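You operate a simulated robot arm through the tools that you are given. There is no shell and no other tool. Be economical: measure what you need, move in short steps, check, and stop when the job is done.

Carry out the task below with a simulated robot arm. There is one attempt and no reset: what you move stays moved.

TASK
Take the gauge that says "6 bar" from the blue clip tray and put it on top of the screw box on the assembly table.

The check looks at the end state, three seconds after you hand in, the way a careful person would. Anything else that was tipped, shoved, dropped, spilled or broken makes it a failure.

THE ROBOT
A 7-joint arm with a two-finger parallel gripper, fixed in place. Base frame: the origin is at the foot of the arm, x ahead of it, y to its left, z up; the work surface is at about z = 0. Lengths are in mm, angles in degrees, forces in N, time in s.
With the tool pointing down near the work surface it reaches from about 240 to 620 mm from the base axis. Its first joint turns from -66.0 to 66.0 degrees. Payload 2.6 kg.
Tool frame: the origin (TCP) lies between the finger pads and is the grasp point; the fingertips stand 30 mm ahead of it; z points along the fingers, y is the line along which they close. The gripper opens to 94 mm. The fingers are 28 mm wide and 10 mm thick; the gripper's body (50 by 96 mm) begins 55 mm behind the TCP.
Orientation is that of the tool frame in the base frame, as a unit quaternion [x, y, z, w]. With the fingers straight down and closing along the base's y, the tool's x points along the base's -x, its y along +y and its z along -z.

THE INTERFACE
- The arm moves only by the tool servo_tool. Its argument "targets" is a list of rows, each an object of numbers (a shift or turn left out is 0, a gripper value left out holds the last): "tx", "ty", "tz": the shift along the tool's x, y, z in units of 200 mm (1.0 is 200 mm); "ax", "ay", "az": the turn, a rotation vector about the tool's x, y, z in units of 45 degrees (1.0 is 45 degrees); "hand": the opening, from 0 (shut) to 1 (fully open). In form: [{"tx": .., "ty": .., "tz": .., "ax": .., "ay": .., "az": .., "hand": ..}, ...]. A call has 1 to 10 rows; each row is the pose to reach, as a shift and turn from the pose commanded when the call began, along the tool's axes at that moment. A call with a number of a shift or a turn outside -1 to 1 is refused whole. Rows are played at 5 a second. More than 50 mm and 8.6 degrees between two rows, or a gripper value outside its range, and nothing of the call is played. Where a pose cannot be reached the arm comes as near as it can. A force on the tool above 40 N (or 10 N above the force at the start of the call, whichever is more), or a blocked arm, ends the call early, and 0.2 s more pass. Each finger travels about 72 mm/s and halts on what it meets, pressing with about 24 N; the grip force reading is that of the motor and also rises with nothing between the fingers. The clock runs only during rows and for 0.2 s after the last one: add rows that repeat a pose to give the fingers time. The reply holds the time, the measured pose of the TCP, the force on the tool along the base axes, the opening and the grip force, in the units named above and with some noise, and new pictures: "show" is both (left out), scene, wrist or none.
- Cameras (640 x 400 px; columns grow to the right, rows downward): "scene" is fixed at [23.4, 420.6, 570.4]; the picture's right is [-0.88, -0.48, 0.00], its down [-0.24, 0.45, -0.86] and it looks along [0.41, -0.76, -0.51] (base axes); focal length 309 px, centre (320, 200). "wrist" rides on the gripper at [76, 14, -102] in the tool frame; the picture's right is [-0.18, 0.98, 0.00], its down [-0.75, -0.14, -0.64] and it looks along [-0.63, -0.12, 0.77] (tool axes); focal length 243 px, centre (320, 200). There is no depth. A picture from a camera that has moved, and an enlarged one, comes with that camera's place and axes in the base frame and with its lens.
- enlarge(camera, box): a new picture of the part [left, top, right, bottom] of that camera's present view, enlarged. The clock stands still meanwhile.
- close_job(): hands the job in; it is judged then, once.

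Go step by step. Nothing tells you positions but the pictures and the camera data: compare them with the known pose of the tool, close in by small moves and look again before you grip or let go. The budget is 90 turns and 170 pictures, counting those below and the enlarged ones. Unless the task says otherwise, let go and move clear before handing in, and close with one line.

The tools are called after ">>>" as name(argument=value, ...) on one line, values as JSON. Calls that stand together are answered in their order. servo_tool: Moves the arm, as the interface text tells. Its arguments: {"type":"object","properties":{"targets":{"type":"array"},"show":{"type":"string","enum":["both","scene","wrist","none"]}},"required":["targets"]} The other tools are called the same way: enlarge (camera, box) takes an enlarged picture of a part of a camera's view; close_job () hands the job in.

At the start:

```text
time_s: 0.0
tcp_pos: [329.4, -351.5, 259.4]
ee_rot: [0.0, 1.0, 0.0, 0.0]
ft_force: [0.1, -0.7, 0.6]
gripper_width: 94.2
finger_force: 0.0
```

scene: 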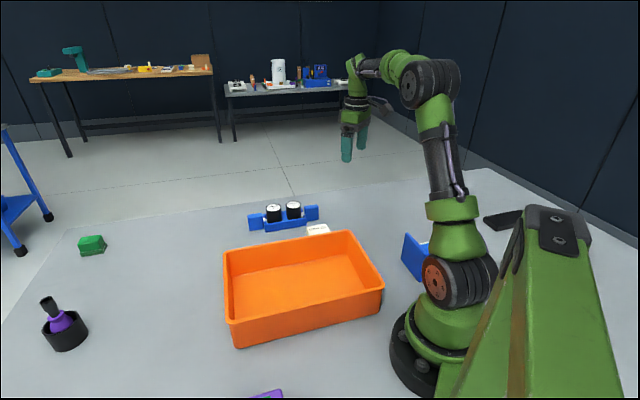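
wrist: 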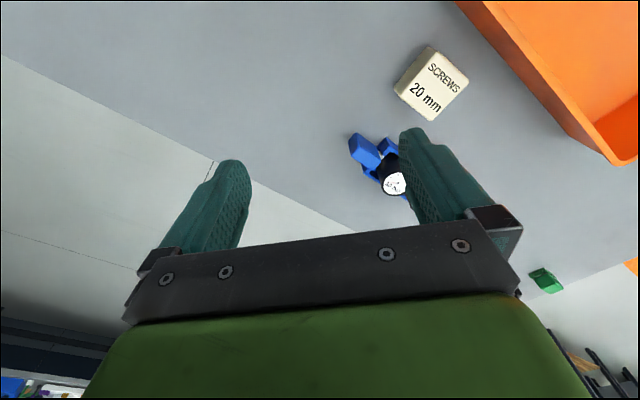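

I see a blue clip tray with two gauges behind the orange bin, and a white screw box next to it. I'll enlarge these to read the labels.

>>> enlarge(camera="scene", box=[230, 185, 350, 260])

>>> enlarge(camera="wrist", box=[320, 30, 480, 230])

```text
5.33 times, centred on (290, 222) of scene
camera zoom: at [23.4, 420.6, 570.4], right [-0.88, -0.48, 0.0], down [-0.24, 0.45, -0.86], along [0.41, -0.76, -0.51], focal length 1648 px, centre (480, 80)
```

zoom: 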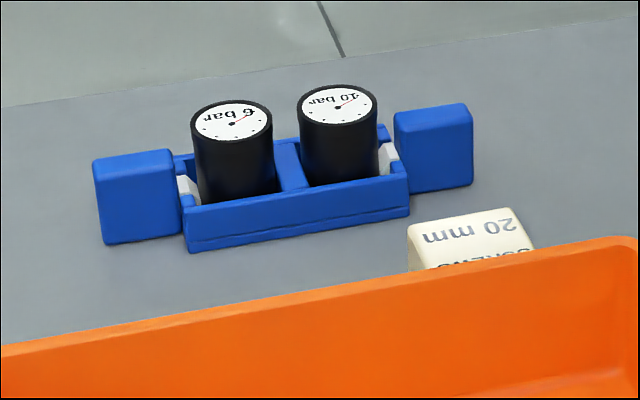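

```text
2.00 times, centred on (400, 130) of wrist
camera zoom: at [253.4, -336.1, 362.0], right [0.18, 0.98, 0.0], down [0.75, -0.14, 0.64], along [0.63, -0.12, -0.77], focal length 485 px, centre (160, 340)
```

zoom: 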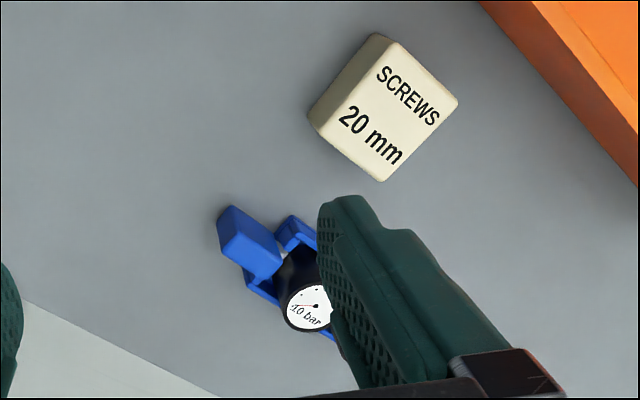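

The 6 bar gauge is the left one in the scene, near (535, -225) with its top around z 64. The tray runs about 44° from the x axis, so I'll turn the tool to close across it and approach partway.

>>> servo_tool(targets=[{"tx": -0.1, "ty": 0.06, "az": -0.163}, {"tx": -0.2, "ty": 0.12, "az": -0.326}, {"tx": -0.3, "ty": 0.18, "az": -0.489}, {"tx": -0.4, "ty": 0.24, "az": -0.652}, {"tx": -0.5, "ty": 0.3, "az": -0.815}, {"tx": -0.55, "ty": 0.33, "az": -0.967}, {"tx": -0.55, "ty": 0.33, "az": -0.967}])

```text
time_s: 1.6
tcp_pos: [442.1, -284.8, 259.8]
ee_rot: [-0.371, 0.929, 0.0, 0.0]
ft_force: [0.3, 0.2, 0.8]
gripper_width: 94.0
finger_force: 0.1
camera wrist: at [375.8, -326.6, 362.6], right [-0.54, 0.84, 0.0], down [0.64, 0.42, 0.64], along [0.54, 0.35, -0.77], focal length 243 px, centre (320, 200)
```

scene: 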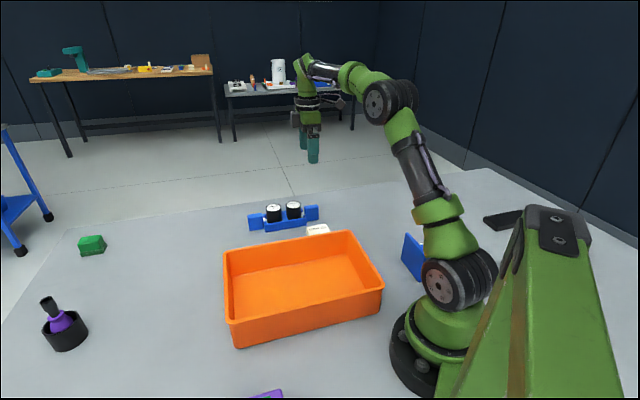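
wrist: 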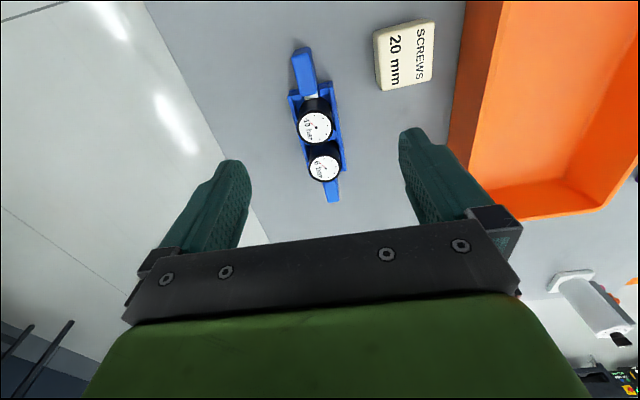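

The view is clear. I'll zoom in with the wrist camera to measure the gauge and box.

>>> enlarge(camera="wrist", box=[270, 10, 462, 210])

```text
2.00 times, centred on (366, 110) of wrist
camera zoom: at [375.8, -326.6, 362.6], right [-0.54, 0.84, 0.0], down [0.64, 0.42, 0.64], along [0.54, 0.35, -0.77], focal length 485 px, centre (228, 380)
```

zoom: 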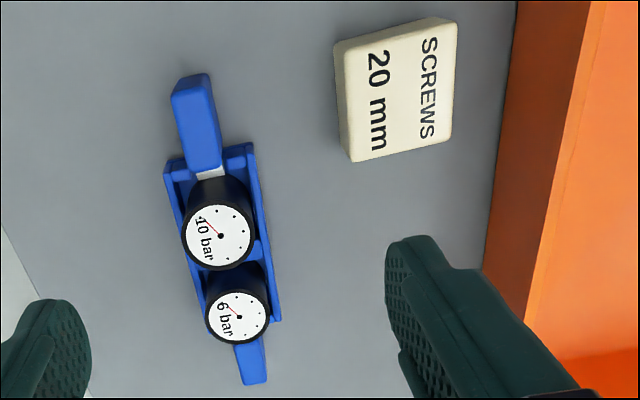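

The gauge is near (533, -221) with a diameter of about 45 mm. Next I'll move above it to TCP z ≈ 130.

>>> servo_tool(targets=[{"tx": -0.14, "ty": -0.02, "tz": 0.14}, {"tx": -0.28, "ty": -0.04, "tz": 0.28}, {"tx": -0.42, "ty": -0.06, "tz": 0.42}, {"tx": -0.55, "ty": -0.081, "tz": 0.55}, {"tx": -0.55, "ty": -0.081, "tz": 0.55}])

>>> enlarge(camera="scene", box=[230, 130, 358, 250])

```text
time_s: 2.8
tcp_pos: [531.9, -221.1, 147.3]
ee_rot: [-0.37, 0.929, 0.0, 0.0]
ft_force: [-0.9, -0.2, -0.1]
gripper_width: 94.0
finger_force: 0.1
camera wrist: at [467.1, -262.6, 251.1], right [-0.54, 0.84, 0.0], down [0.64, 0.42, 0.64], along [0.54, 0.35, -0.77], focal length 243 px, centre (320, 200)
```

scene: 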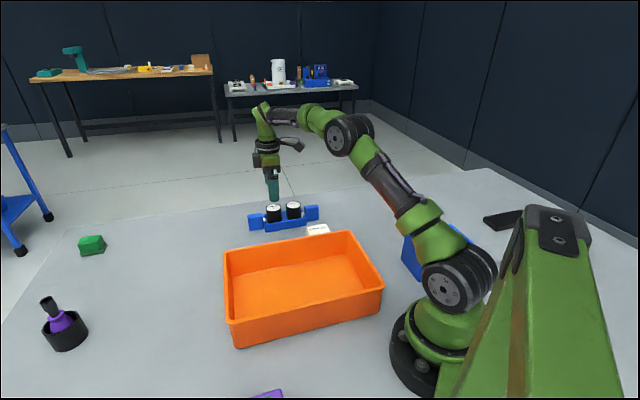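
wrist: 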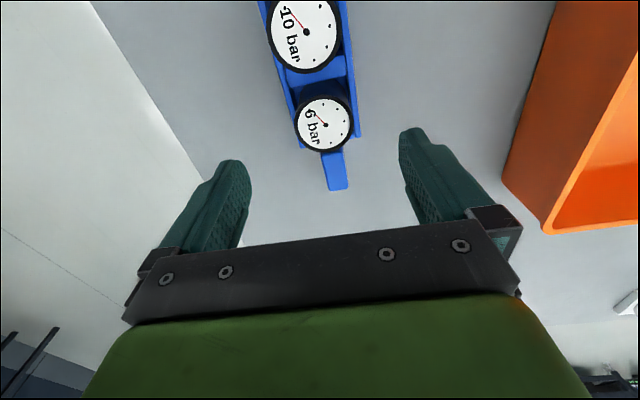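

```text
3.33 times, centred on (294, 190) of scene
camera zoom: at [23.4, 420.6, 570.4], right [-0.88, -0.48, 0.0], down [-0.24, 0.45, -0.86], along [0.41, -0.76, -0.51], focal length 1030 px, centre (407, 233)
```

zoom: 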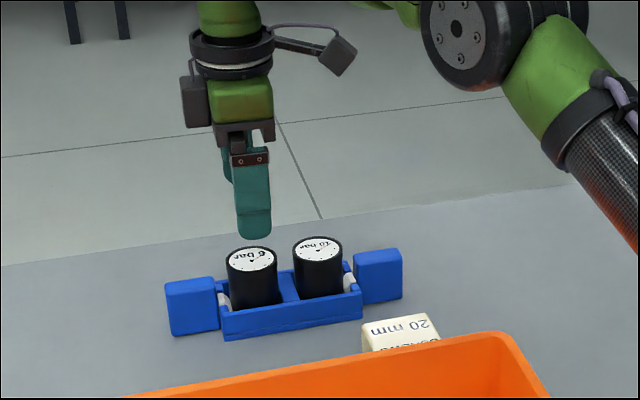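

The wrist view puts the gauge centre at about (532, -218), and the tray walls top out near z 30. I'll lower to z ≈ 68 so the fingertips stay above the walls.

>>> servo_tool(targets=[{"tx": -0.008, "ty": 0.009, "tz": 0.1}, {"tx": -0.008, "ty": 0.009, "tz": 0.2}, {"tx": -0.008, "ty": 0.009, "tz": 0.3}, {"tx": -0.008, "ty": 0.009, "tz": 0.4}, {"tx": -0.008, "ty": 0.009, "tz": 0.4}, {"tx": -0.008, "ty": 0.009, "tz": 0.4}])

>>> enlarge(camera="scene", box=[230, 155, 350, 250])

```text
time_s: 4.2
tcp_pos: [529.9, -218.3, 68.8]
ee_rot: [-0.371, 0.929, 0.001, 0.0]
ft_force: [0.1, -0.3, -0.1]
gripper_width: 94.0
finger_force: 0.0
camera wrist: at [465.2, -260.0, 172.0], right [-0.54, 0.84, 0.0], down [0.64, 0.42, 0.64], along [0.54, 0.35, -0.77], focal length 243 px, centre (320, 200)
```

scene: 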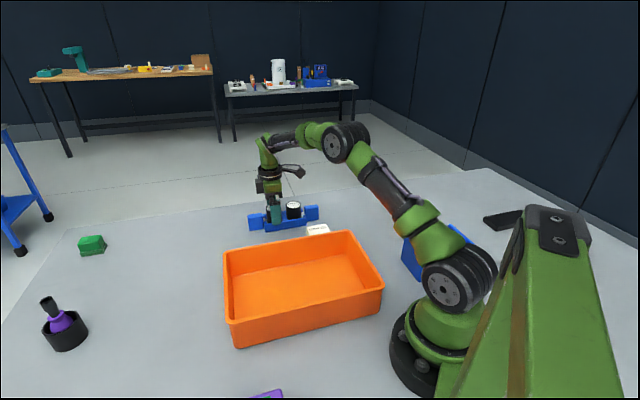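
wrist: 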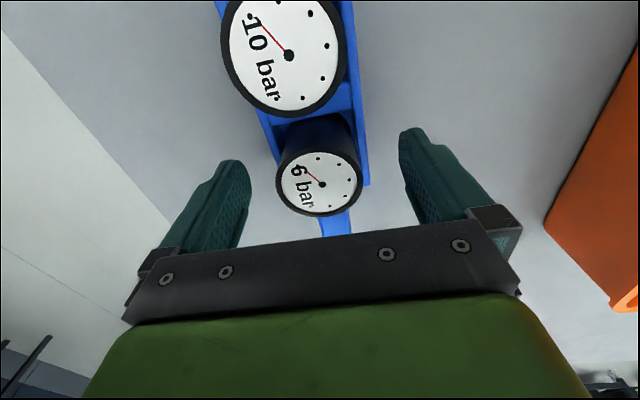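

```text
4.21 times, centred on (290, 202) of scene
camera zoom: at [23.4, 420.6, 570.4], right [-0.88, -0.48, 0.0], down [-0.24, 0.45, -0.86], along [0.41, -0.76, -0.51], focal length 1302 px, centre (446, 190)
```

zoom: 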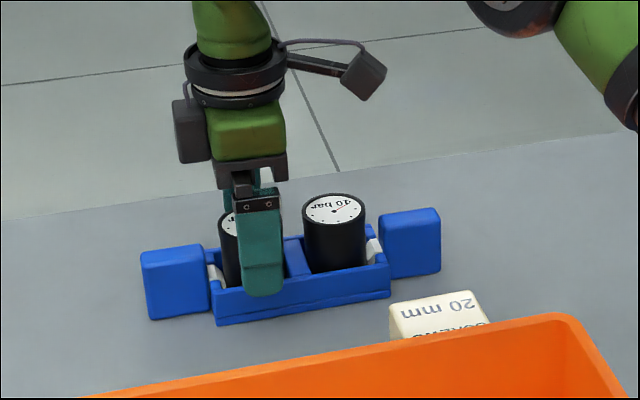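

The TCP is centred over the gauge and the fingertips are just above the tray walls. I'll go down 4 mm and close.

>>> servo_tool(targets=[{"tz": 0.02, "hand": 1}, {"tz": 0.02, "hand": 0.6}, {"tz": 0.02, "hand": 0.3}, {"tz": 0.02, "hand": 0.3}, {"tz": 0.02, "hand": 0.3}, {"tz": 0.02, "hand": 0.3}])

>>> enlarge(camera="scene", box=[230, 155, 350, 250])

```text
time_s: 5.6
tcp_pos: [529.8, -219.5, 65.0]
ee_rot: [-0.371, 0.929, -0.001, 0.0]
ft_force: [-0.6, 0.0, -0.2]
gripper_width: 45.7
finger_force: 23.8
camera wrist: at [465.0, -260.3, 167.6], right [-0.54, 0.84, 0.0], down [0.64, 0.42, 0.64], along [0.54, 0.35, -0.77], focal length 243 px, centre (320, 200)
```

scene: 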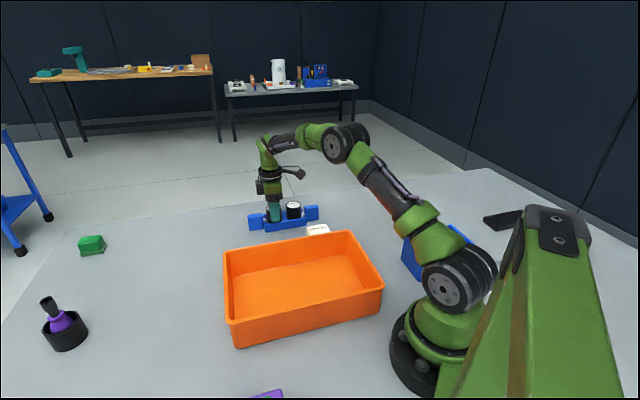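
wrist: 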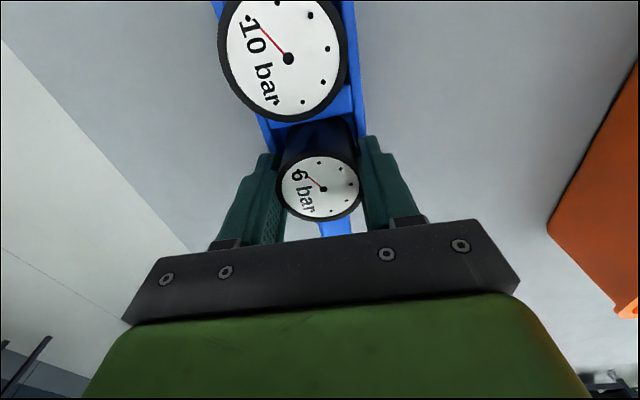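

```text
4.21 times, centred on (290, 202) of scene
camera zoom: at [23.4, 420.6, 570.4], right [-0.88, -0.48, 0.0], down [-0.24, 0.45, -0.86], along [0.41, -0.76, -0.51], focal length 1302 px, centre (446, 190)
```

zoom: 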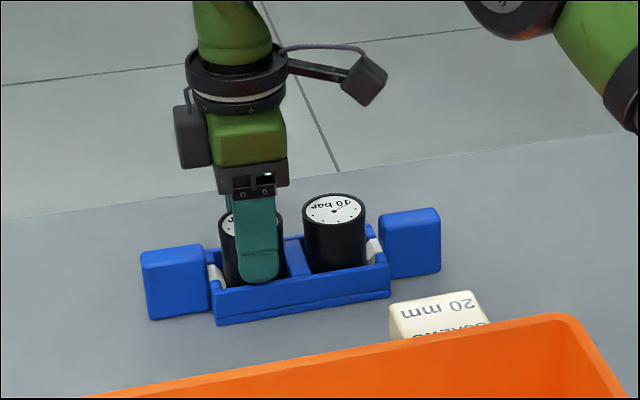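

The gauge is gripped at 45.7 mm wide. I'll lift it slowly by a small amount and check that the tray stays put.

>>> servo_tool(targets=[{"tz": -0.015}, {"tz": -0.03}, {"tz": -0.045}, {"tz": -0.06}, {"tz": -0.06}], show="none")

>>> enlarge(camera="scene", box=[230, 155, 350, 250])

```text
time_s: 6.8
tcp_pos: [529.9, -218.6, 76.6]
ee_rot: [-0.37, 0.929, 0.0, 0.001]
ft_force: [0.1, 0.0, -3.1]
gripper_width: 45.3
finger_force: 24.0
```

```text
4.21 times, centred on (290, 202) of scene
camera zoom: at [23.4, 420.6, 570.4], right [-0.88, -0.48, 0.0], down [-0.24, 0.45, -0.86], along [0.41, -0.76, -0.51], focal length 1302 px, centre (446, 190)
```

zoom: 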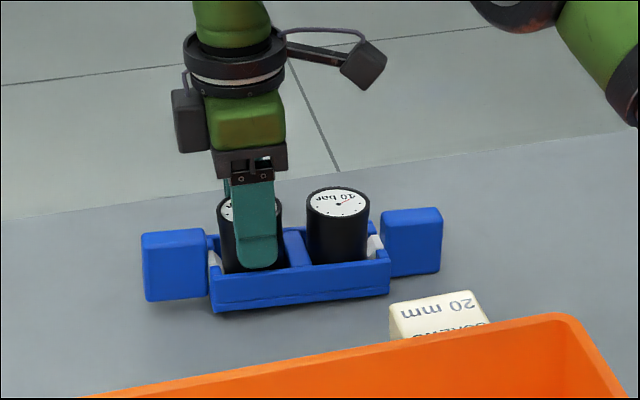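

The tray's left end came up with the gauge, so the clip is holding it. I'll lower it back and look at the clip closely.

>>> servo_tool(targets=[{"tz": 0.015}, {"tz": 0.03}, {"tz": 0.045}, {"tz": 0.06}, {"tz": 0.06}])

>>> enlarge(camera="scene", box=[245, 200, 325, 235])

```text
time_s: 8.0
tcp_pos: [529.8, -220.3, 66.3]
ee_rot: [-0.371, 0.929, -0.001, 0.0]
ft_force: [-0.5, -0.6, 1.9]
gripper_width: 45.6
finger_force: 23.9
camera wrist: at [465.4, -261.0, 168.0], right [-0.54, 0.84, 0.0], down [0.64, 0.42, 0.64], along [0.54, 0.35, -0.77], focal length 243 px, centre (320, 200)
```

scene: 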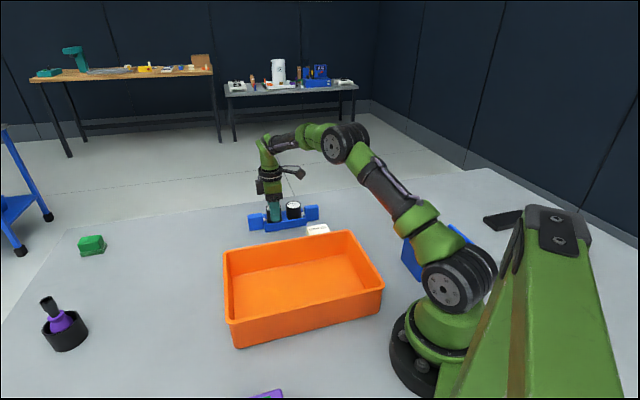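
wrist: 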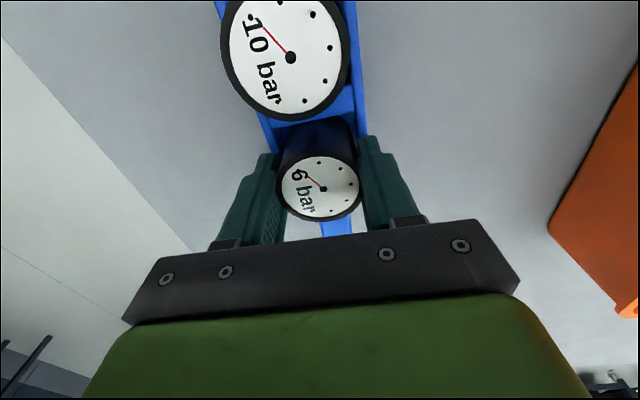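

```text
8.00 times, centred on (285, 218) of scene
camera zoom: at [23.4, 420.6, 570.4], right [-0.88, -0.48, 0.0], down [-0.24, 0.45, -0.86], along [0.41, -0.76, -0.51], focal length 2473 px, centre (600, 60)
```

zoom: 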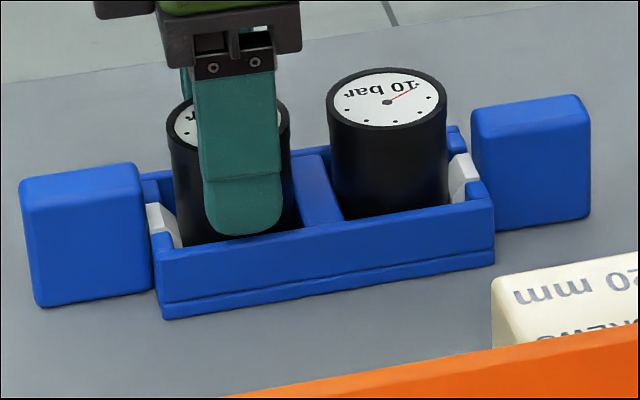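

The white wedge clips grip the gauges on their outer side. I'll try shifting the gauge slightly toward the divider, away from its clip, and watch the force and the tray.

>>> servo_tool(targets=[{"tx": 0.008}, {"tx": 0.015}, {"tx": 0.02}, {"tx": 0.02}], show="wrist")

>>> enlarge(camera="scene", box=[245, 200, 325, 235])

```text
time_s: 9.0
tcp_pos: [528.2, -221.9, 64.0]
ee_rot: [-0.37, 0.929, 0.0, -0.001]
ft_force: [1.6, 1.4, -1.5]
gripper_width: 45.5
finger_force: 23.7
camera wrist: at [462.8, -263.0, 167.6], right [-0.54, 0.84, 0.0], down [0.64, 0.42, 0.64], along [0.54, 0.35, -0.77], focal length 243 px, centre (320, 200)
```

wrist: 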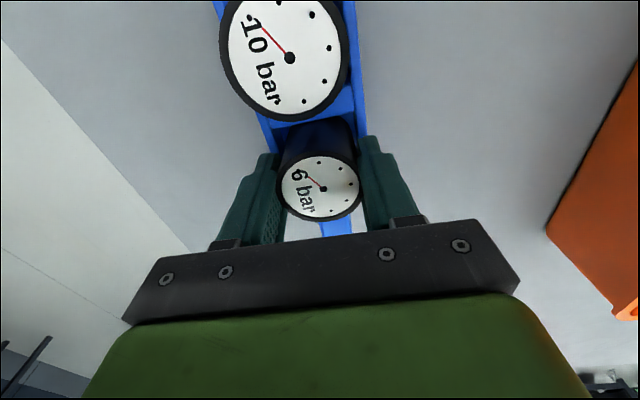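

```text
8.00 times, centred on (285, 218) of scene
camera zoom: at [23.4, 420.6, 570.4], right [-0.88, -0.48, 0.0], down [-0.24, 0.45, -0.86], along [0.41, -0.76, -0.51], focal length 2473 px, centre (600, 60)
```

zoom: 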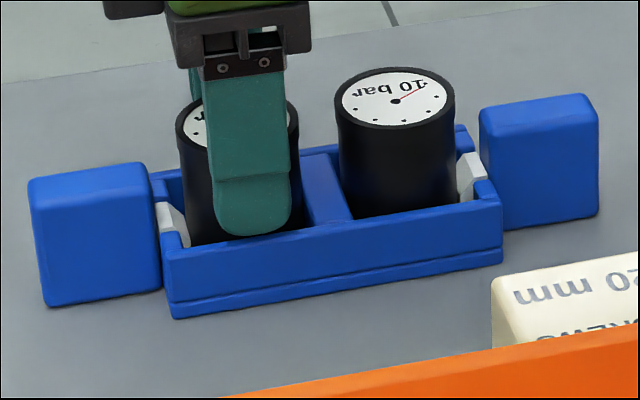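

The whole tray slid about 3 mm with no slack in the cell, so I'll push it back to where it was. Then I'll release and inspect how the clips and end blocks work before trying again.

>>> servo_tool(targets=[{"tx": -0.008}, {"tx": -0.016}, {"tx": -0.02}, {"tx": -0.02}], show="none")

>>> enlarge(camera="scene", box=[245, 200, 325, 235])

```text
time_s: 10.0
tcp_pos: [530.9, -218.6, 64.5]
ee_rot: [-0.37, 0.929, 0.0, 0.001]
ft_force: [-0.5, -0.3, -0.9]
gripper_width: 45.2
finger_force: 23.7
```

```text
8.00 times, centred on (285, 218) of scene
camera zoom: at [23.4, 420.6, 570.4], right [-0.88, -0.48, 0.0], down [-0.24, 0.45, -0.86], along [0.41, -0.76, -0.51], focal length 2473 px, centre (600, 60)
```

zoom: 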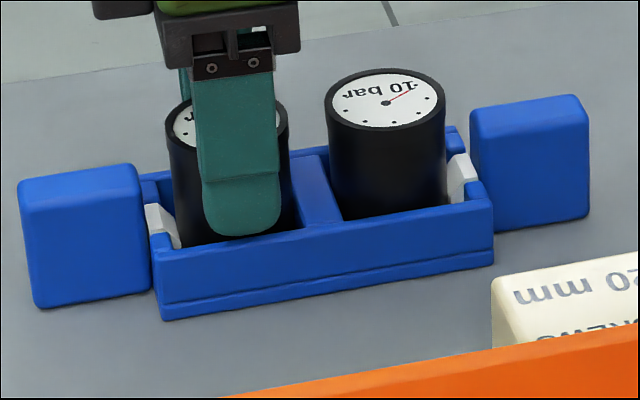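

The tray is back in place. I'll release, rise and move toward the 10 bar end to view its clip, which looks identical.

>>> servo_tool(targets=[{"hand": 0.7}, {"hand": 1}, {"hand": 1}, {"tz": -0.15}, {"tz": -0.3}, {"tz": -0.45}, {"tz": -0.55, "tx": 0.1}, {"tz": -0.55, "tx": 0.2}, {"tz": -0.55, "tx": 0.2}], show="wrist")

>>> enlarge(camera="wrist", box=[240, 0, 400, 150])

```text
time_s: 12.0
tcp_pos: [500.6, -247.9, 174.8]
ee_rot: [-0.37, 0.929, 0.001, 0.0]
ft_force: [-0.1, -0.2, -0.9]
gripper_width: 94.0
finger_force: 0.0
camera wrist: at [435.3, -288.7, 277.3], right [-0.54, 0.84, 0.0], down [0.64, 0.42, 0.64], along [0.54, 0.35, -0.77], focal length 243 px, centre (320, 200)
```

wrist: 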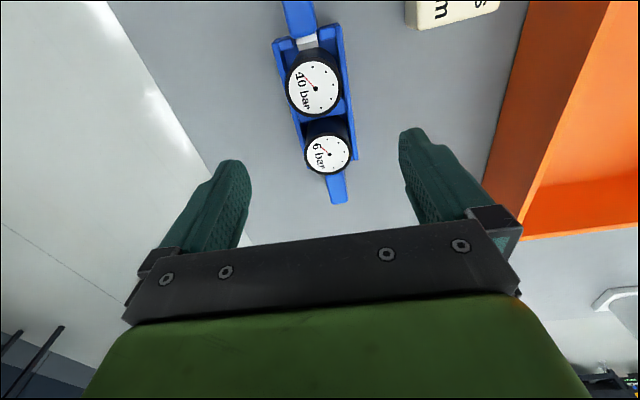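

```text
2.67 times, centred on (320, 75) of wrist
camera zoom: at [435.3, -288.7, 277.3], right [-0.54, 0.84, 0.0], down [0.64, 0.42, 0.64], along [0.54, 0.35, -0.77], focal length 647 px, centre (320, 533)
```

zoom: 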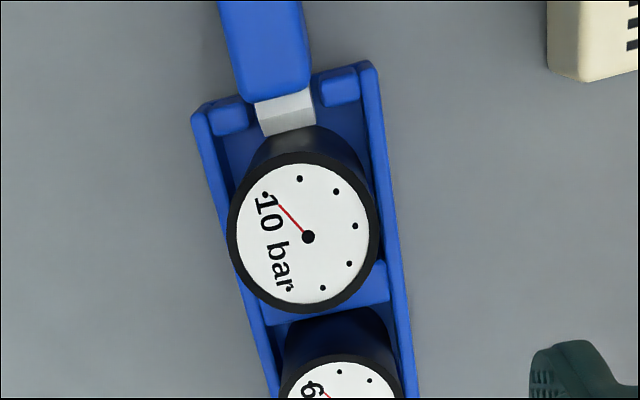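

The white tongue is attached to the blue end block and comes through a gap in the end wall, so the block looks like a release tab. I'll move above the 6 bar's tab to inspect and test it.

>>> servo_tool(targets=[{"tx": -0.15, "tz": 0.05, "hand": 0.6}, {"tx": -0.3, "tz": 0.15, "hand": 0.6}, {"tx": -0.446, "tz": 0.25, "hand": 0.6}, {"tx": -0.446, "tz": 0.25, "hand": 0.6}])

>>> enlarge(camera="wrist", box=[240, 60, 400, 240])

```text
time_s: 13.0
tcp_pos: [566.8, -185.6, 125.4]
ee_rot: [-0.37, 0.929, 0.0, 0.0]
ft_force: [0.5, -0.4, -0.4]
gripper_width: 56.7
finger_force: 0.0
camera wrist: at [502.7, -227.3, 228.3], right [-0.54, 0.84, 0.0], down [0.64, 0.42, 0.64], along [0.54, 0.35, -0.77], focal length 243 px, centre (320, 200)
```

scene: 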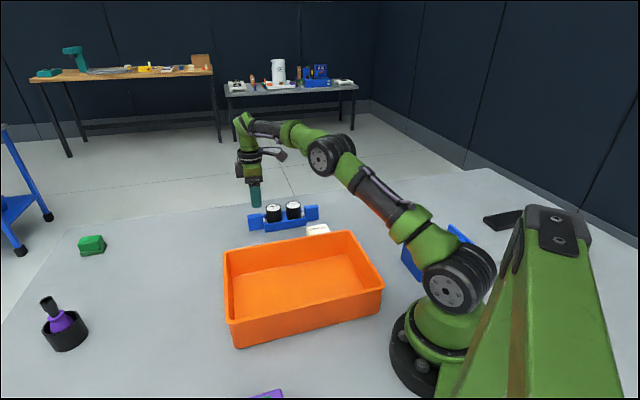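
wrist: 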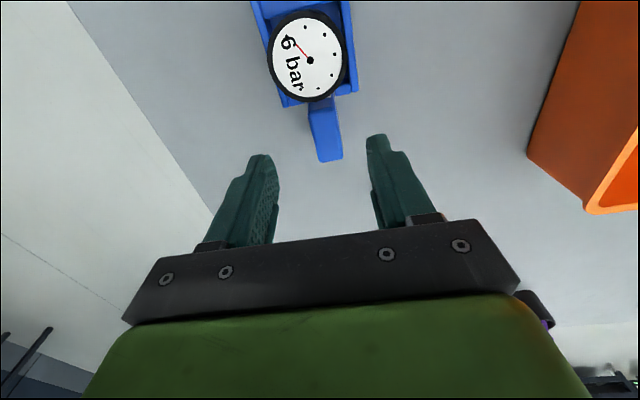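

```text
2.22 times, centred on (320, 150) of wrist
camera zoom: at [502.7, -227.3, 228.3], right [-0.54, 0.84, 0.0], down [0.64, 0.42, 0.64], along [0.54, 0.35, -0.77], focal length 539 px, centre (320, 311)
```

zoom: 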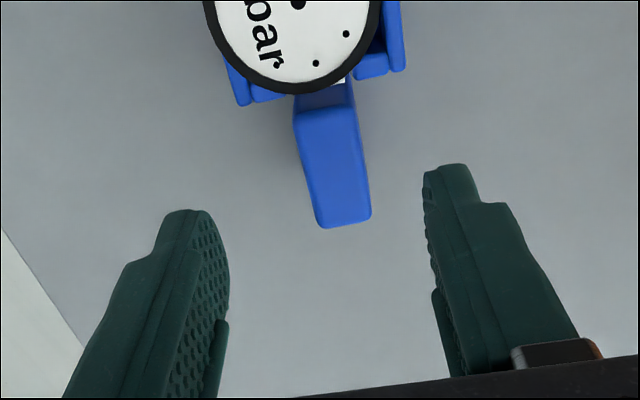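

The tab's top is centred near (566, -181), at z ≈ 57. I'll lower around it with the fingertips at about z 33 and grip it lightly across its thickness.

>>> servo_tool(targets=[{"tx": -0.012, "ty": 0.017, "tz": 0.1}, {"tx": -0.012, "ty": 0.017, "tz": 0.2}, {"tx": -0.012, "ty": 0.017, "tz": 0.31}, {"tx": -0.012, "ty": 0.017, "tz": 0.31}])

>>> enlarge(camera="scene", box=[230, 180, 310, 240])

```text
time_s: 14.0
tcp_pos: [568.5, -181.2, 61.6]
ee_rot: [-0.371, 0.929, 0.0, 0.0]
ft_force: [0.9, -0.1, 0.1]
gripper_width: 56.2
finger_force: 0.1
camera wrist: at [502.8, -222.8, 164.9], right [-0.54, 0.84, 0.0], down [0.64, 0.42, 0.64], along [0.54, 0.35, -0.77], focal length 243 px, centre (320, 200)
```

scene: 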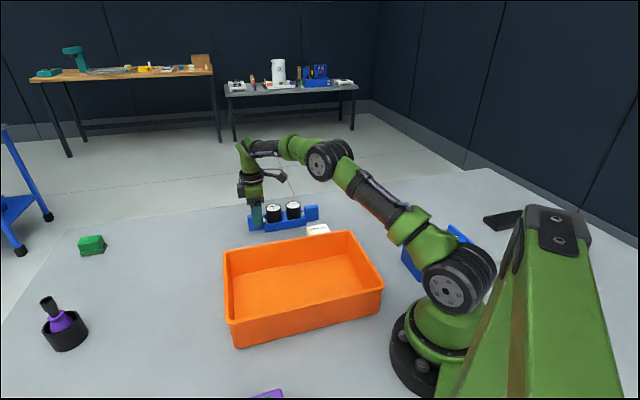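
wrist: 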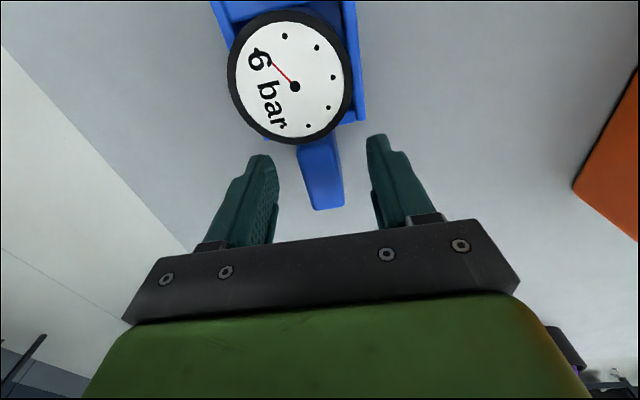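

```text
6.67 times, centred on (270, 210) of scene
camera zoom: at [23.4, 420.6, 570.4], right [-0.88, -0.48, 0.0], down [-0.24, 0.45, -0.86], along [0.41, -0.76, -0.51], focal length 2061 px, centre (653, 133)
```

zoom: 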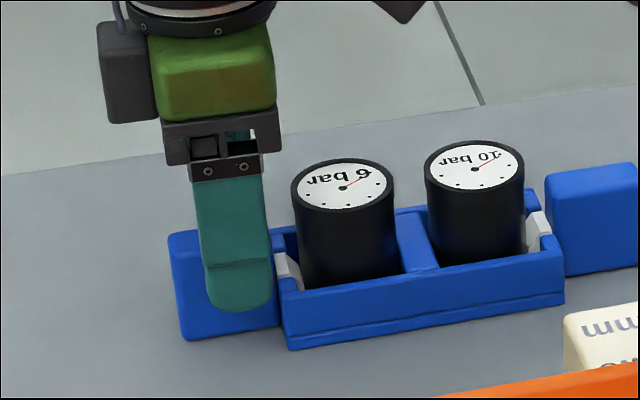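

The tab sits midway between the fingers. I'll close on it and then pull outward by about 4 mm to test it.

>>> servo_tool(targets=[{"hand": 0.35}, {"hand": 0.15}, {"hand": 0.1}, {"hand": 0.1}, {"hand": 0.1}], show="wrist")

>>> enlarge(camera="scene", box=[230, 180, 310, 240])

```text
time_s: 15.2
tcp_pos: [566.5, -180.5, 62.2]
ee_rot: [-0.371, 0.929, -0.001, 0.0]
ft_force: [0.8, 0.1, 0.0]
gripper_width: 21.4
finger_force: 23.8
camera wrist: at [502.8, -222.9, 165.2], right [-0.54, 0.84, 0.0], down [0.64, 0.42, 0.64], along [0.54, 0.35, -0.77], focal length 243 px, centre (320, 200)
```

wrist: 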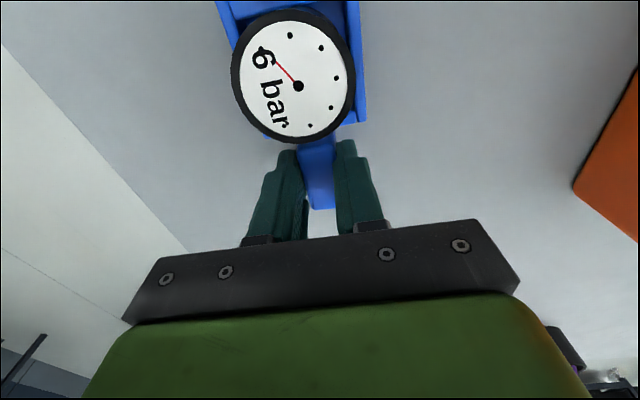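

```text
6.67 times, centred on (270, 210) of scene
camera zoom: at [23.4, 420.6, 570.4], right [-0.88, -0.48, 0.0], down [-0.24, 0.45, -0.86], along [0.41, -0.76, -0.51], focal length 2061 px, centre (653, 133)
```

zoom: 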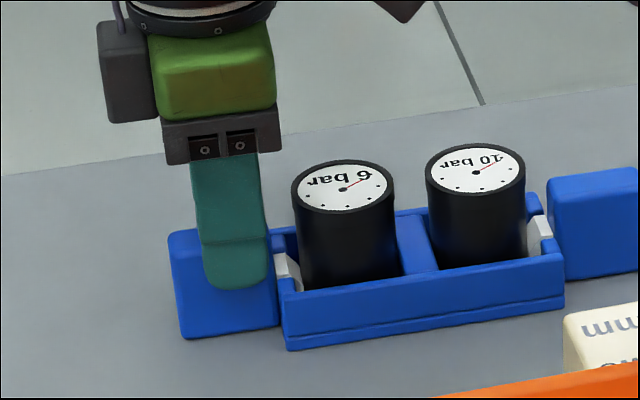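

>>> servo_tool(targets=[{"tx": -0.008}, {"tx": -0.016}, {"tx": -0.025}, {"tx": -0.025}], show="none")

>>> enlarge(camera="scene", box=[230, 180, 310, 240])

```text
time_s: 16.2
tcp_pos: [571.2, -178.2, 62.1]
ee_rot: [-0.371, 0.929, 0.0, 0.0]
ft_force: [-0.8, -0.1, -2.5]
gripper_width: 21.1
finger_force: 23.8
```

```text
6.67 times, centred on (270, 210) of scene
camera zoom: at [23.4, 420.6, 570.4], right [-0.88, -0.48, 0.0], down [-0.24, 0.45, -0.86], along [0.41, -0.76, -0.51], focal length 2061 px, centre (653, 133)
```

zoom: 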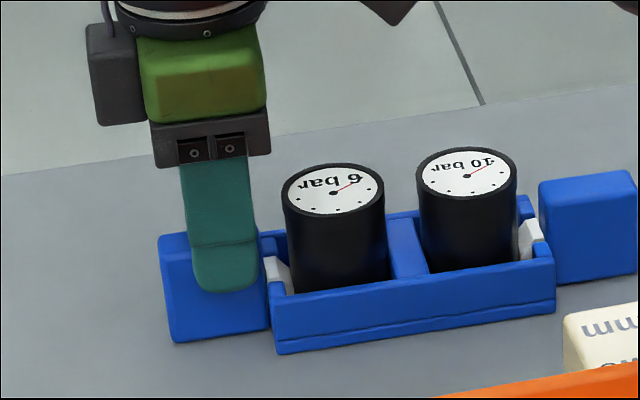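

Pulling only slid the tray by 5 mm, so the tab isn't a slider. It may hinge outward like a memory-module latch. I'll push the tray back, then tilt the tab's top outward a few degrees about its foot.

>>> servo_tool(targets=[{"tx": 0.008}, {"tx": 0.016}, {"tx": 0.025}, {"tx": 0.015, "ay": 0.045, "tz": 0.003}, {"tx": 0.004, "ay": 0.09, "tz": 0.006}, {"tx": -0.006, "ay": 0.135, "tz": 0.008}, {"tx": -0.006, "ay": 0.135, "tz": 0.008}], show="none")

>>> enlarge(camera="scene", box=[230, 180, 310, 240])

```text
time_s: 17.8
tcp_pos: [571.5, -176.1, 62.9]
ee_rot: [-0.369, 0.928, -0.022, -0.049]
ft_force: [-1.4, -2.9, 13.6]
gripper_width: 21.5
finger_force: 24.2
```

```text
6.67 times, centred on (270, 210) of scene
camera zoom: at [23.3, 420.6, 570.4], right [-0.88, -0.48, 0.0], down [-0.24, 0.45, -0.86], along [0.41, -0.76, -0.51], focal length 2061 px, centre (653, 133)
```

zoom: 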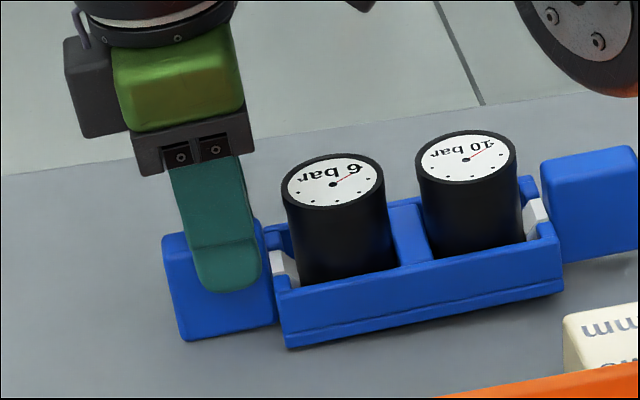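

The tab is rigid with the tray: everything tilted together. I'll undo that exactly and let go of the tab.

>>> servo_tool(targets=[{"tx": 0.01, "ay": -0.045, "tz": -0.002}, {"tx": 0.021, "ay": -0.09, "tz": -0.005}, {"tx": 0.031, "ay": -0.135, "tz": -0.008}, {"tx": 0.031, "ay": -0.135, "tz": -0.008}], show="none")

>>> enlarge(camera="scene", box=[230, 180, 330, 240])

```text
time_s: 18.8
tcp_pos: [565.3, -180.6, 62.8]
ee_rot: [-0.371, 0.928, 0.001, -0.001]
ft_force: [0.2, 0.8, 0.0]
gripper_width: 21.2
finger_force: 23.8
```

```text
6.40 times, centred on (280, 210) of scene
camera zoom: at [23.4, 420.6, 570.4], right [-0.88, -0.48, 0.0], down [-0.24, 0.45, -0.86], along [0.41, -0.76, -0.51], focal length 1978 px, centre (576, 136)
```

zoom: 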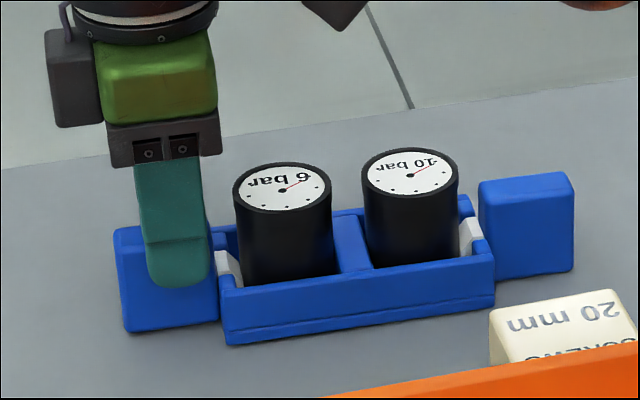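

The tray is back flat. One quick opposite test: tilt the tab's top inward a little.

>>> servo_tool(targets=[{"tx": 0.006, "ay": -0.045, "tz": -0.003}, {"tx": 0.012, "ay": -0.09, "tz": -0.006}, {"tx": 0.018, "ay": -0.14, "tz": -0.009}, {"tx": 0.018, "ay": -0.14, "tz": -0.009}], show="none")

>>> enlarge(camera="scene", box=[230, 180, 330, 240])

```text
time_s: 19.8
tcp_pos: [563.1, -183.6, 65.4]
ee_rot: [-0.37, 0.927, 0.021, 0.051]
ft_force: [0.2, 1.5, 1.8]
gripper_width: 21.4
finger_force: 24.1
```

```text
6.40 times, centred on (280, 210) of scene
camera zoom: at [23.4, 420.6, 570.4], right [-0.88, -0.48, 0.0], down [-0.24, 0.45, -0.86], along [0.41, -0.76, -0.51], focal length 1978 px, centre (576, 136)
```

zoom: 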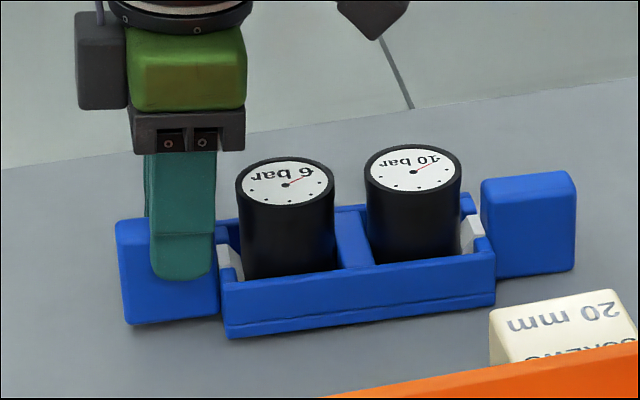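

That only lifted the tray end too, so the tab is rigid. I'll undo it, release, and go back to the gauge to try twisting it in its clip.

>>> servo_tool(targets=[{"tx": -0.006, "ay": 0.045, "tz": 0.003}, {"tx": -0.012, "ay": 0.09, "tz": 0.006}, {"tx": -0.018, "ay": 0.14, "tz": 0.009}, {"tx": -0.018, "ay": 0.14, "tz": 0.009}, {"tx": -0.018, "ay": 0.14, "tz": 0.009, "hand": 0.4}, {"tx": -0.018, "ay": 0.14, "tz": 0.009, "hand": 0.7}, {"tx": -0.018, "ay": 0.14, "tz": -0.1, "hand": 0.9}, {"tx": -0.018, "ay": 0.14, "tz": -0.3, "hand": 0.9}, {"tx": -0.018, "ay": 0.14, "tz": -0.3, "hand": 0.9}])

>>> enlarge(camera="scene", box=[245, 200, 325, 235])

>>> enlarge(camera="wrist", box=[240, 0, 400, 180])

```text
time_s: 21.8
tcp_pos: [561.6, -183.2, 123.5]
ee_rot: [-0.371, 0.929, 0.0, 0.001]
ft_force: [-0.3, -0.7, 0.8]
gripper_width: 84.8
finger_force: 0.0
camera wrist: at [496.1, -224.7, 227.7], right [-0.54, 0.84, 0.0], down [0.64, 0.42, 0.64], along [0.54, 0.35, -0.77], focal length 243 px, centre (320, 200)
```

scene: 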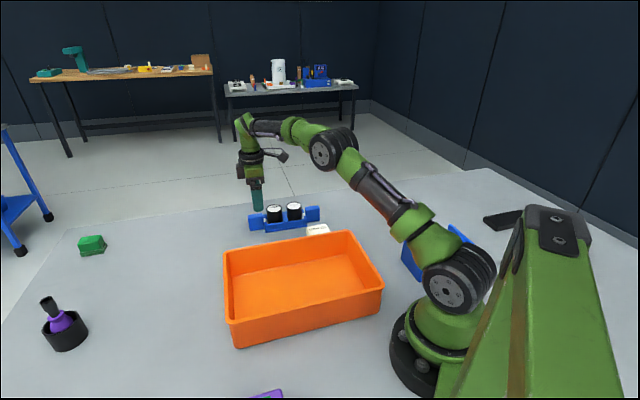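
wrist: 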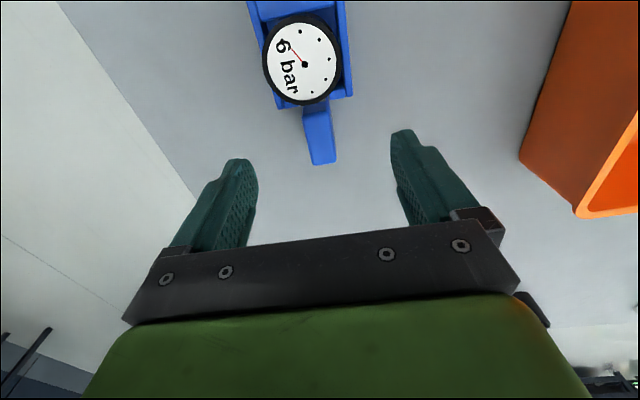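

```text
8.00 times, centred on (285, 218) of scene
camera zoom: at [23.4, 420.6, 570.4], right [-0.88, -0.48, 0.0], down [-0.24, 0.45, -0.86], along [0.41, -0.76, -0.51], focal length 2473 px, centre (600, 60)
```

zoom: 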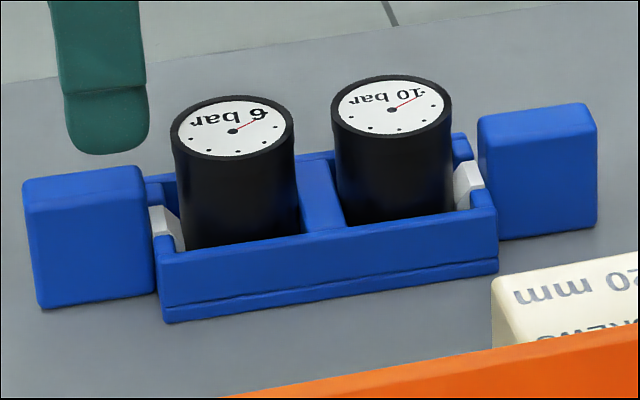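

```text
2.22 times, centred on (320, 90) of wrist
camera zoom: at [496.1, -224.7, 227.7], right [-0.54, 0.84, 0.0], down [0.64, 0.42, 0.64], along [0.54, 0.35, -0.77], focal length 539 px, centre (320, 444)
```

zoom: 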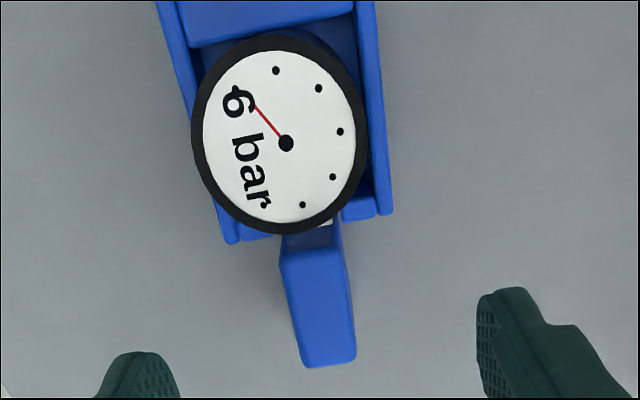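

The tray is flat again, about 3 mm from its start. Next I'll regrip the gauge and rock it, pivoting on its inner bottom edge so the net force stays downward. That should lift the clip side without lifting the tray.

>>> servo_tool(targets=[{"tx": 0.12, "hand": 1}, {"tx": 0.236, "ty": -0.005, "hand": 1}, {"tx": 0.236, "ty": -0.005, "tz": 0.1}, {"tx": 0.236, "ty": -0.005, "tz": 0.2}, {"tx": 0.236, "ty": -0.005, "tz": 0.295}, {"tx": 0.236, "ty": -0.005, "tz": 0.295}])

```text
time_s: 23.2
tcp_pos: [530.1, -217.5, 68.4]
ee_rot: [-0.371, 0.929, 0.0, 0.001]
ft_force: [0.3, -0.2, 0.4]
gripper_width: 93.8
finger_force: 0.2
camera wrist: at [463.6, -258.0, 169.6], right [-0.54, 0.84, 0.0], down [0.64, 0.42, 0.64], along [0.54, 0.35, -0.77], focal length 243 px, centre (320, 200)
```

scene: 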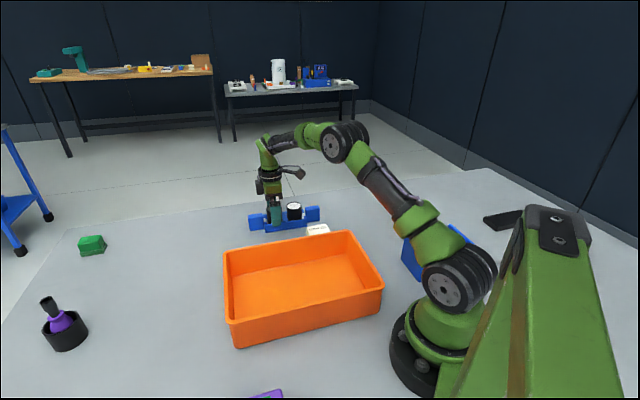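
wrist: 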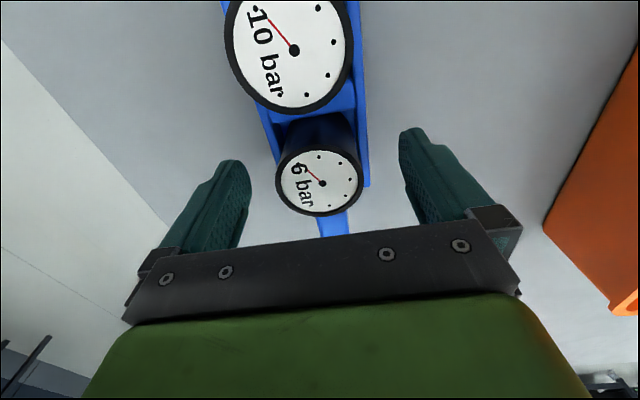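

Well aligned. I'll close and then rock gently.

>>> servo_tool(targets=[{"tz": 0.02, "hand": 0.6}, {"tz": 0.02, "hand": 0.3}, {"tz": 0.02, "hand": 0.3}, {"tz": 0.02, "hand": 0.3}, {"tx": 0.01, "tz": 0.02, "ay": -0.045}, {"tx": 0.02, "tz": 0.018, "ay": -0.09}, {"tx": 0.03, "tz": 0.015, "ay": -0.135}, {"tx": 0.04, "tz": 0.01, "ay": -0.18}, {"tx": 0.04, "tz": 0.01, "ay": -0.18}], show="wrist")

>>> enlarge(camera="scene", box=[230, 180, 330, 240])

```text
time_s: 25.2
tcp_pos: [524.0, -222.6, 65.7]
ee_rot: [-0.37, 0.926, 0.026, 0.067]
ft_force: [3.1, 4.0, 10.5]
gripper_width: 45.2
finger_force: 24.2
camera wrist: at [447.8, -274.4, 156.1], right [-0.54, 0.84, 0.03], down [0.57, 0.35, 0.74], along [0.61, 0.42, -0.67], focal length 243 px, centre (320, 200)
```

wrist: 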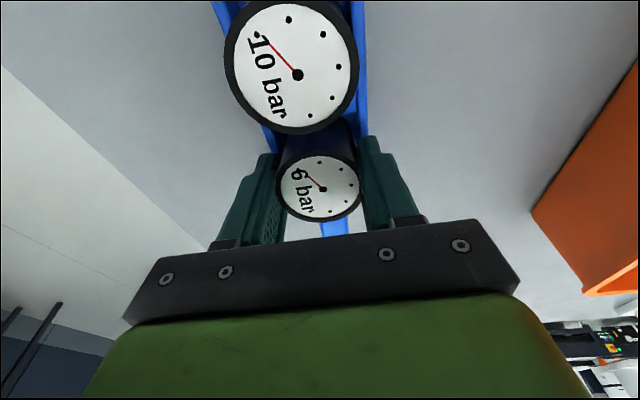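

```text
6.40 times, centred on (280, 210) of scene
camera zoom: at [23.3, 420.6, 570.4], right [-0.88, -0.48, 0.0], down [-0.24, 0.45, -0.86], along [0.41, -0.76, -0.51], focal length 1978 px, centre (576, 136)
```

zoom: 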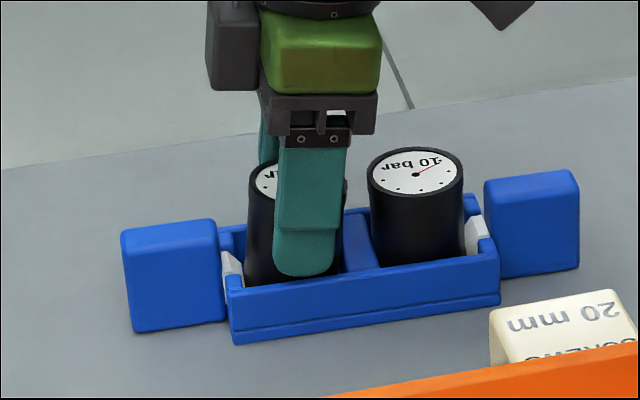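

The gauge is rocking relative to the tray while the tray stays flat. I'll continue the rock a few more degrees.

>>> servo_tool(targets=[{"tx": 0.008, "tz": -0.003, "ay": -0.037}, {"tx": 0.016, "tz": -0.006, "ay": -0.074}, {"tx": 0.025, "tz": -0.01, "ay": -0.111}, {"tx": 0.025, "tz": -0.01, "ay": -0.111}], show="wrist")

>>> enlarge(camera="scene", box=[245, 190, 325, 240])

```text
time_s: 26.2
tcp_pos: [518.4, -227.1, 66.3]
ee_rot: [-0.368, 0.923, 0.042, 0.105]
ft_force: [2.6, 0.9, 7.1]
gripper_width: 45.5
finger_force: 23.7
camera wrist: at [437.4, -283.4, 148.8], right [-0.55, 0.84, 0.04], down [0.52, 0.3, 0.8], along [0.65, 0.46, -0.6], focal length 243 px, centre (320, 200)
```

wrist: 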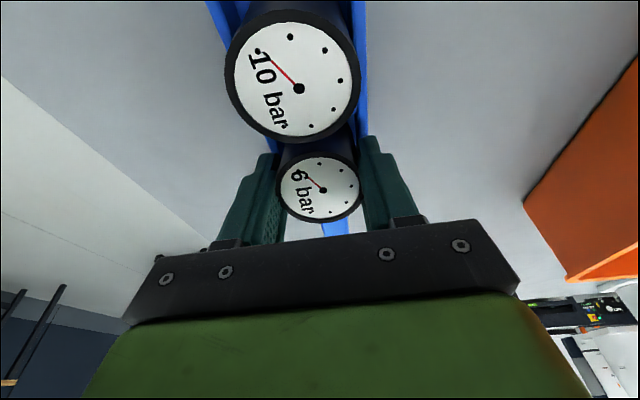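

```text
8.00 times, centred on (285, 215) of scene
camera zoom: at [23.3, 420.6, 570.4], right [-0.88, -0.48, 0.0], down [-0.24, 0.45, -0.86], along [0.41, -0.76, -0.51], focal length 2473 px, centre (600, 80)
```

zoom: 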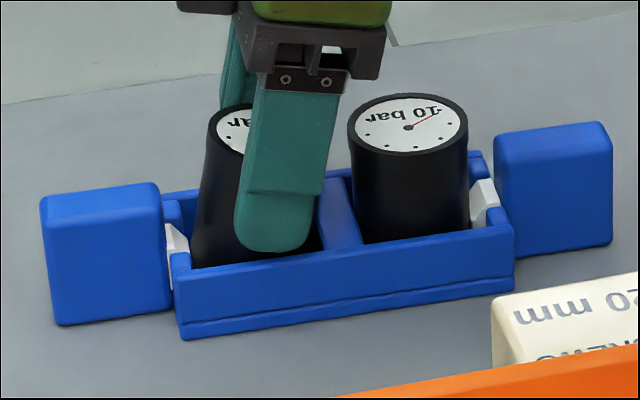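

The gauge leans about 13° and its clip side is raised. I'll try a small straight-up lift.

>>> servo_tool(targets=[{"tx": -0.0023, "tz": -0.01}, {"tx": -0.0045, "tz": -0.02}, {"tx": -0.0068, "tz": -0.03}, {"tx": -0.0068, "tz": -0.03}], show="none")

>>> enlarge(camera="scene", box=[245, 190, 325, 240])

```text
time_s: 27.2
tcp_pos: [517.2, -228.1, 72.4]
ee_rot: [-0.368, 0.923, 0.042, 0.105]
ft_force: [-0.4, -0.7, -3.2]
gripper_width: 45.1
finger_force: 24.2
```

```text
8.00 times, centred on (285, 215) of scene
camera zoom: at [23.4, 420.6, 570.4], right [-0.88, -0.48, 0.0], down [-0.24, 0.45, -0.86], along [0.41, -0.76, -0.51], focal length 2473 px, centre (600, 80)
```

zoom: 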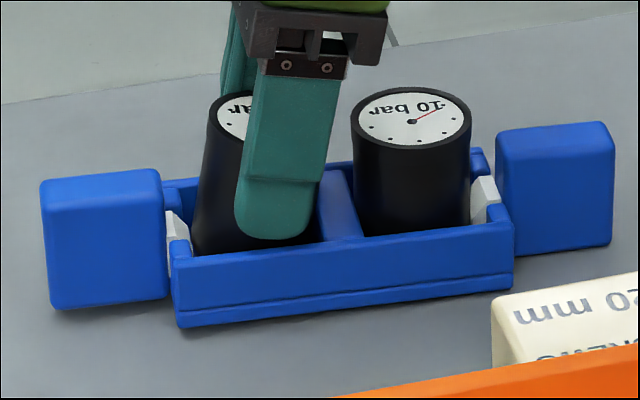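

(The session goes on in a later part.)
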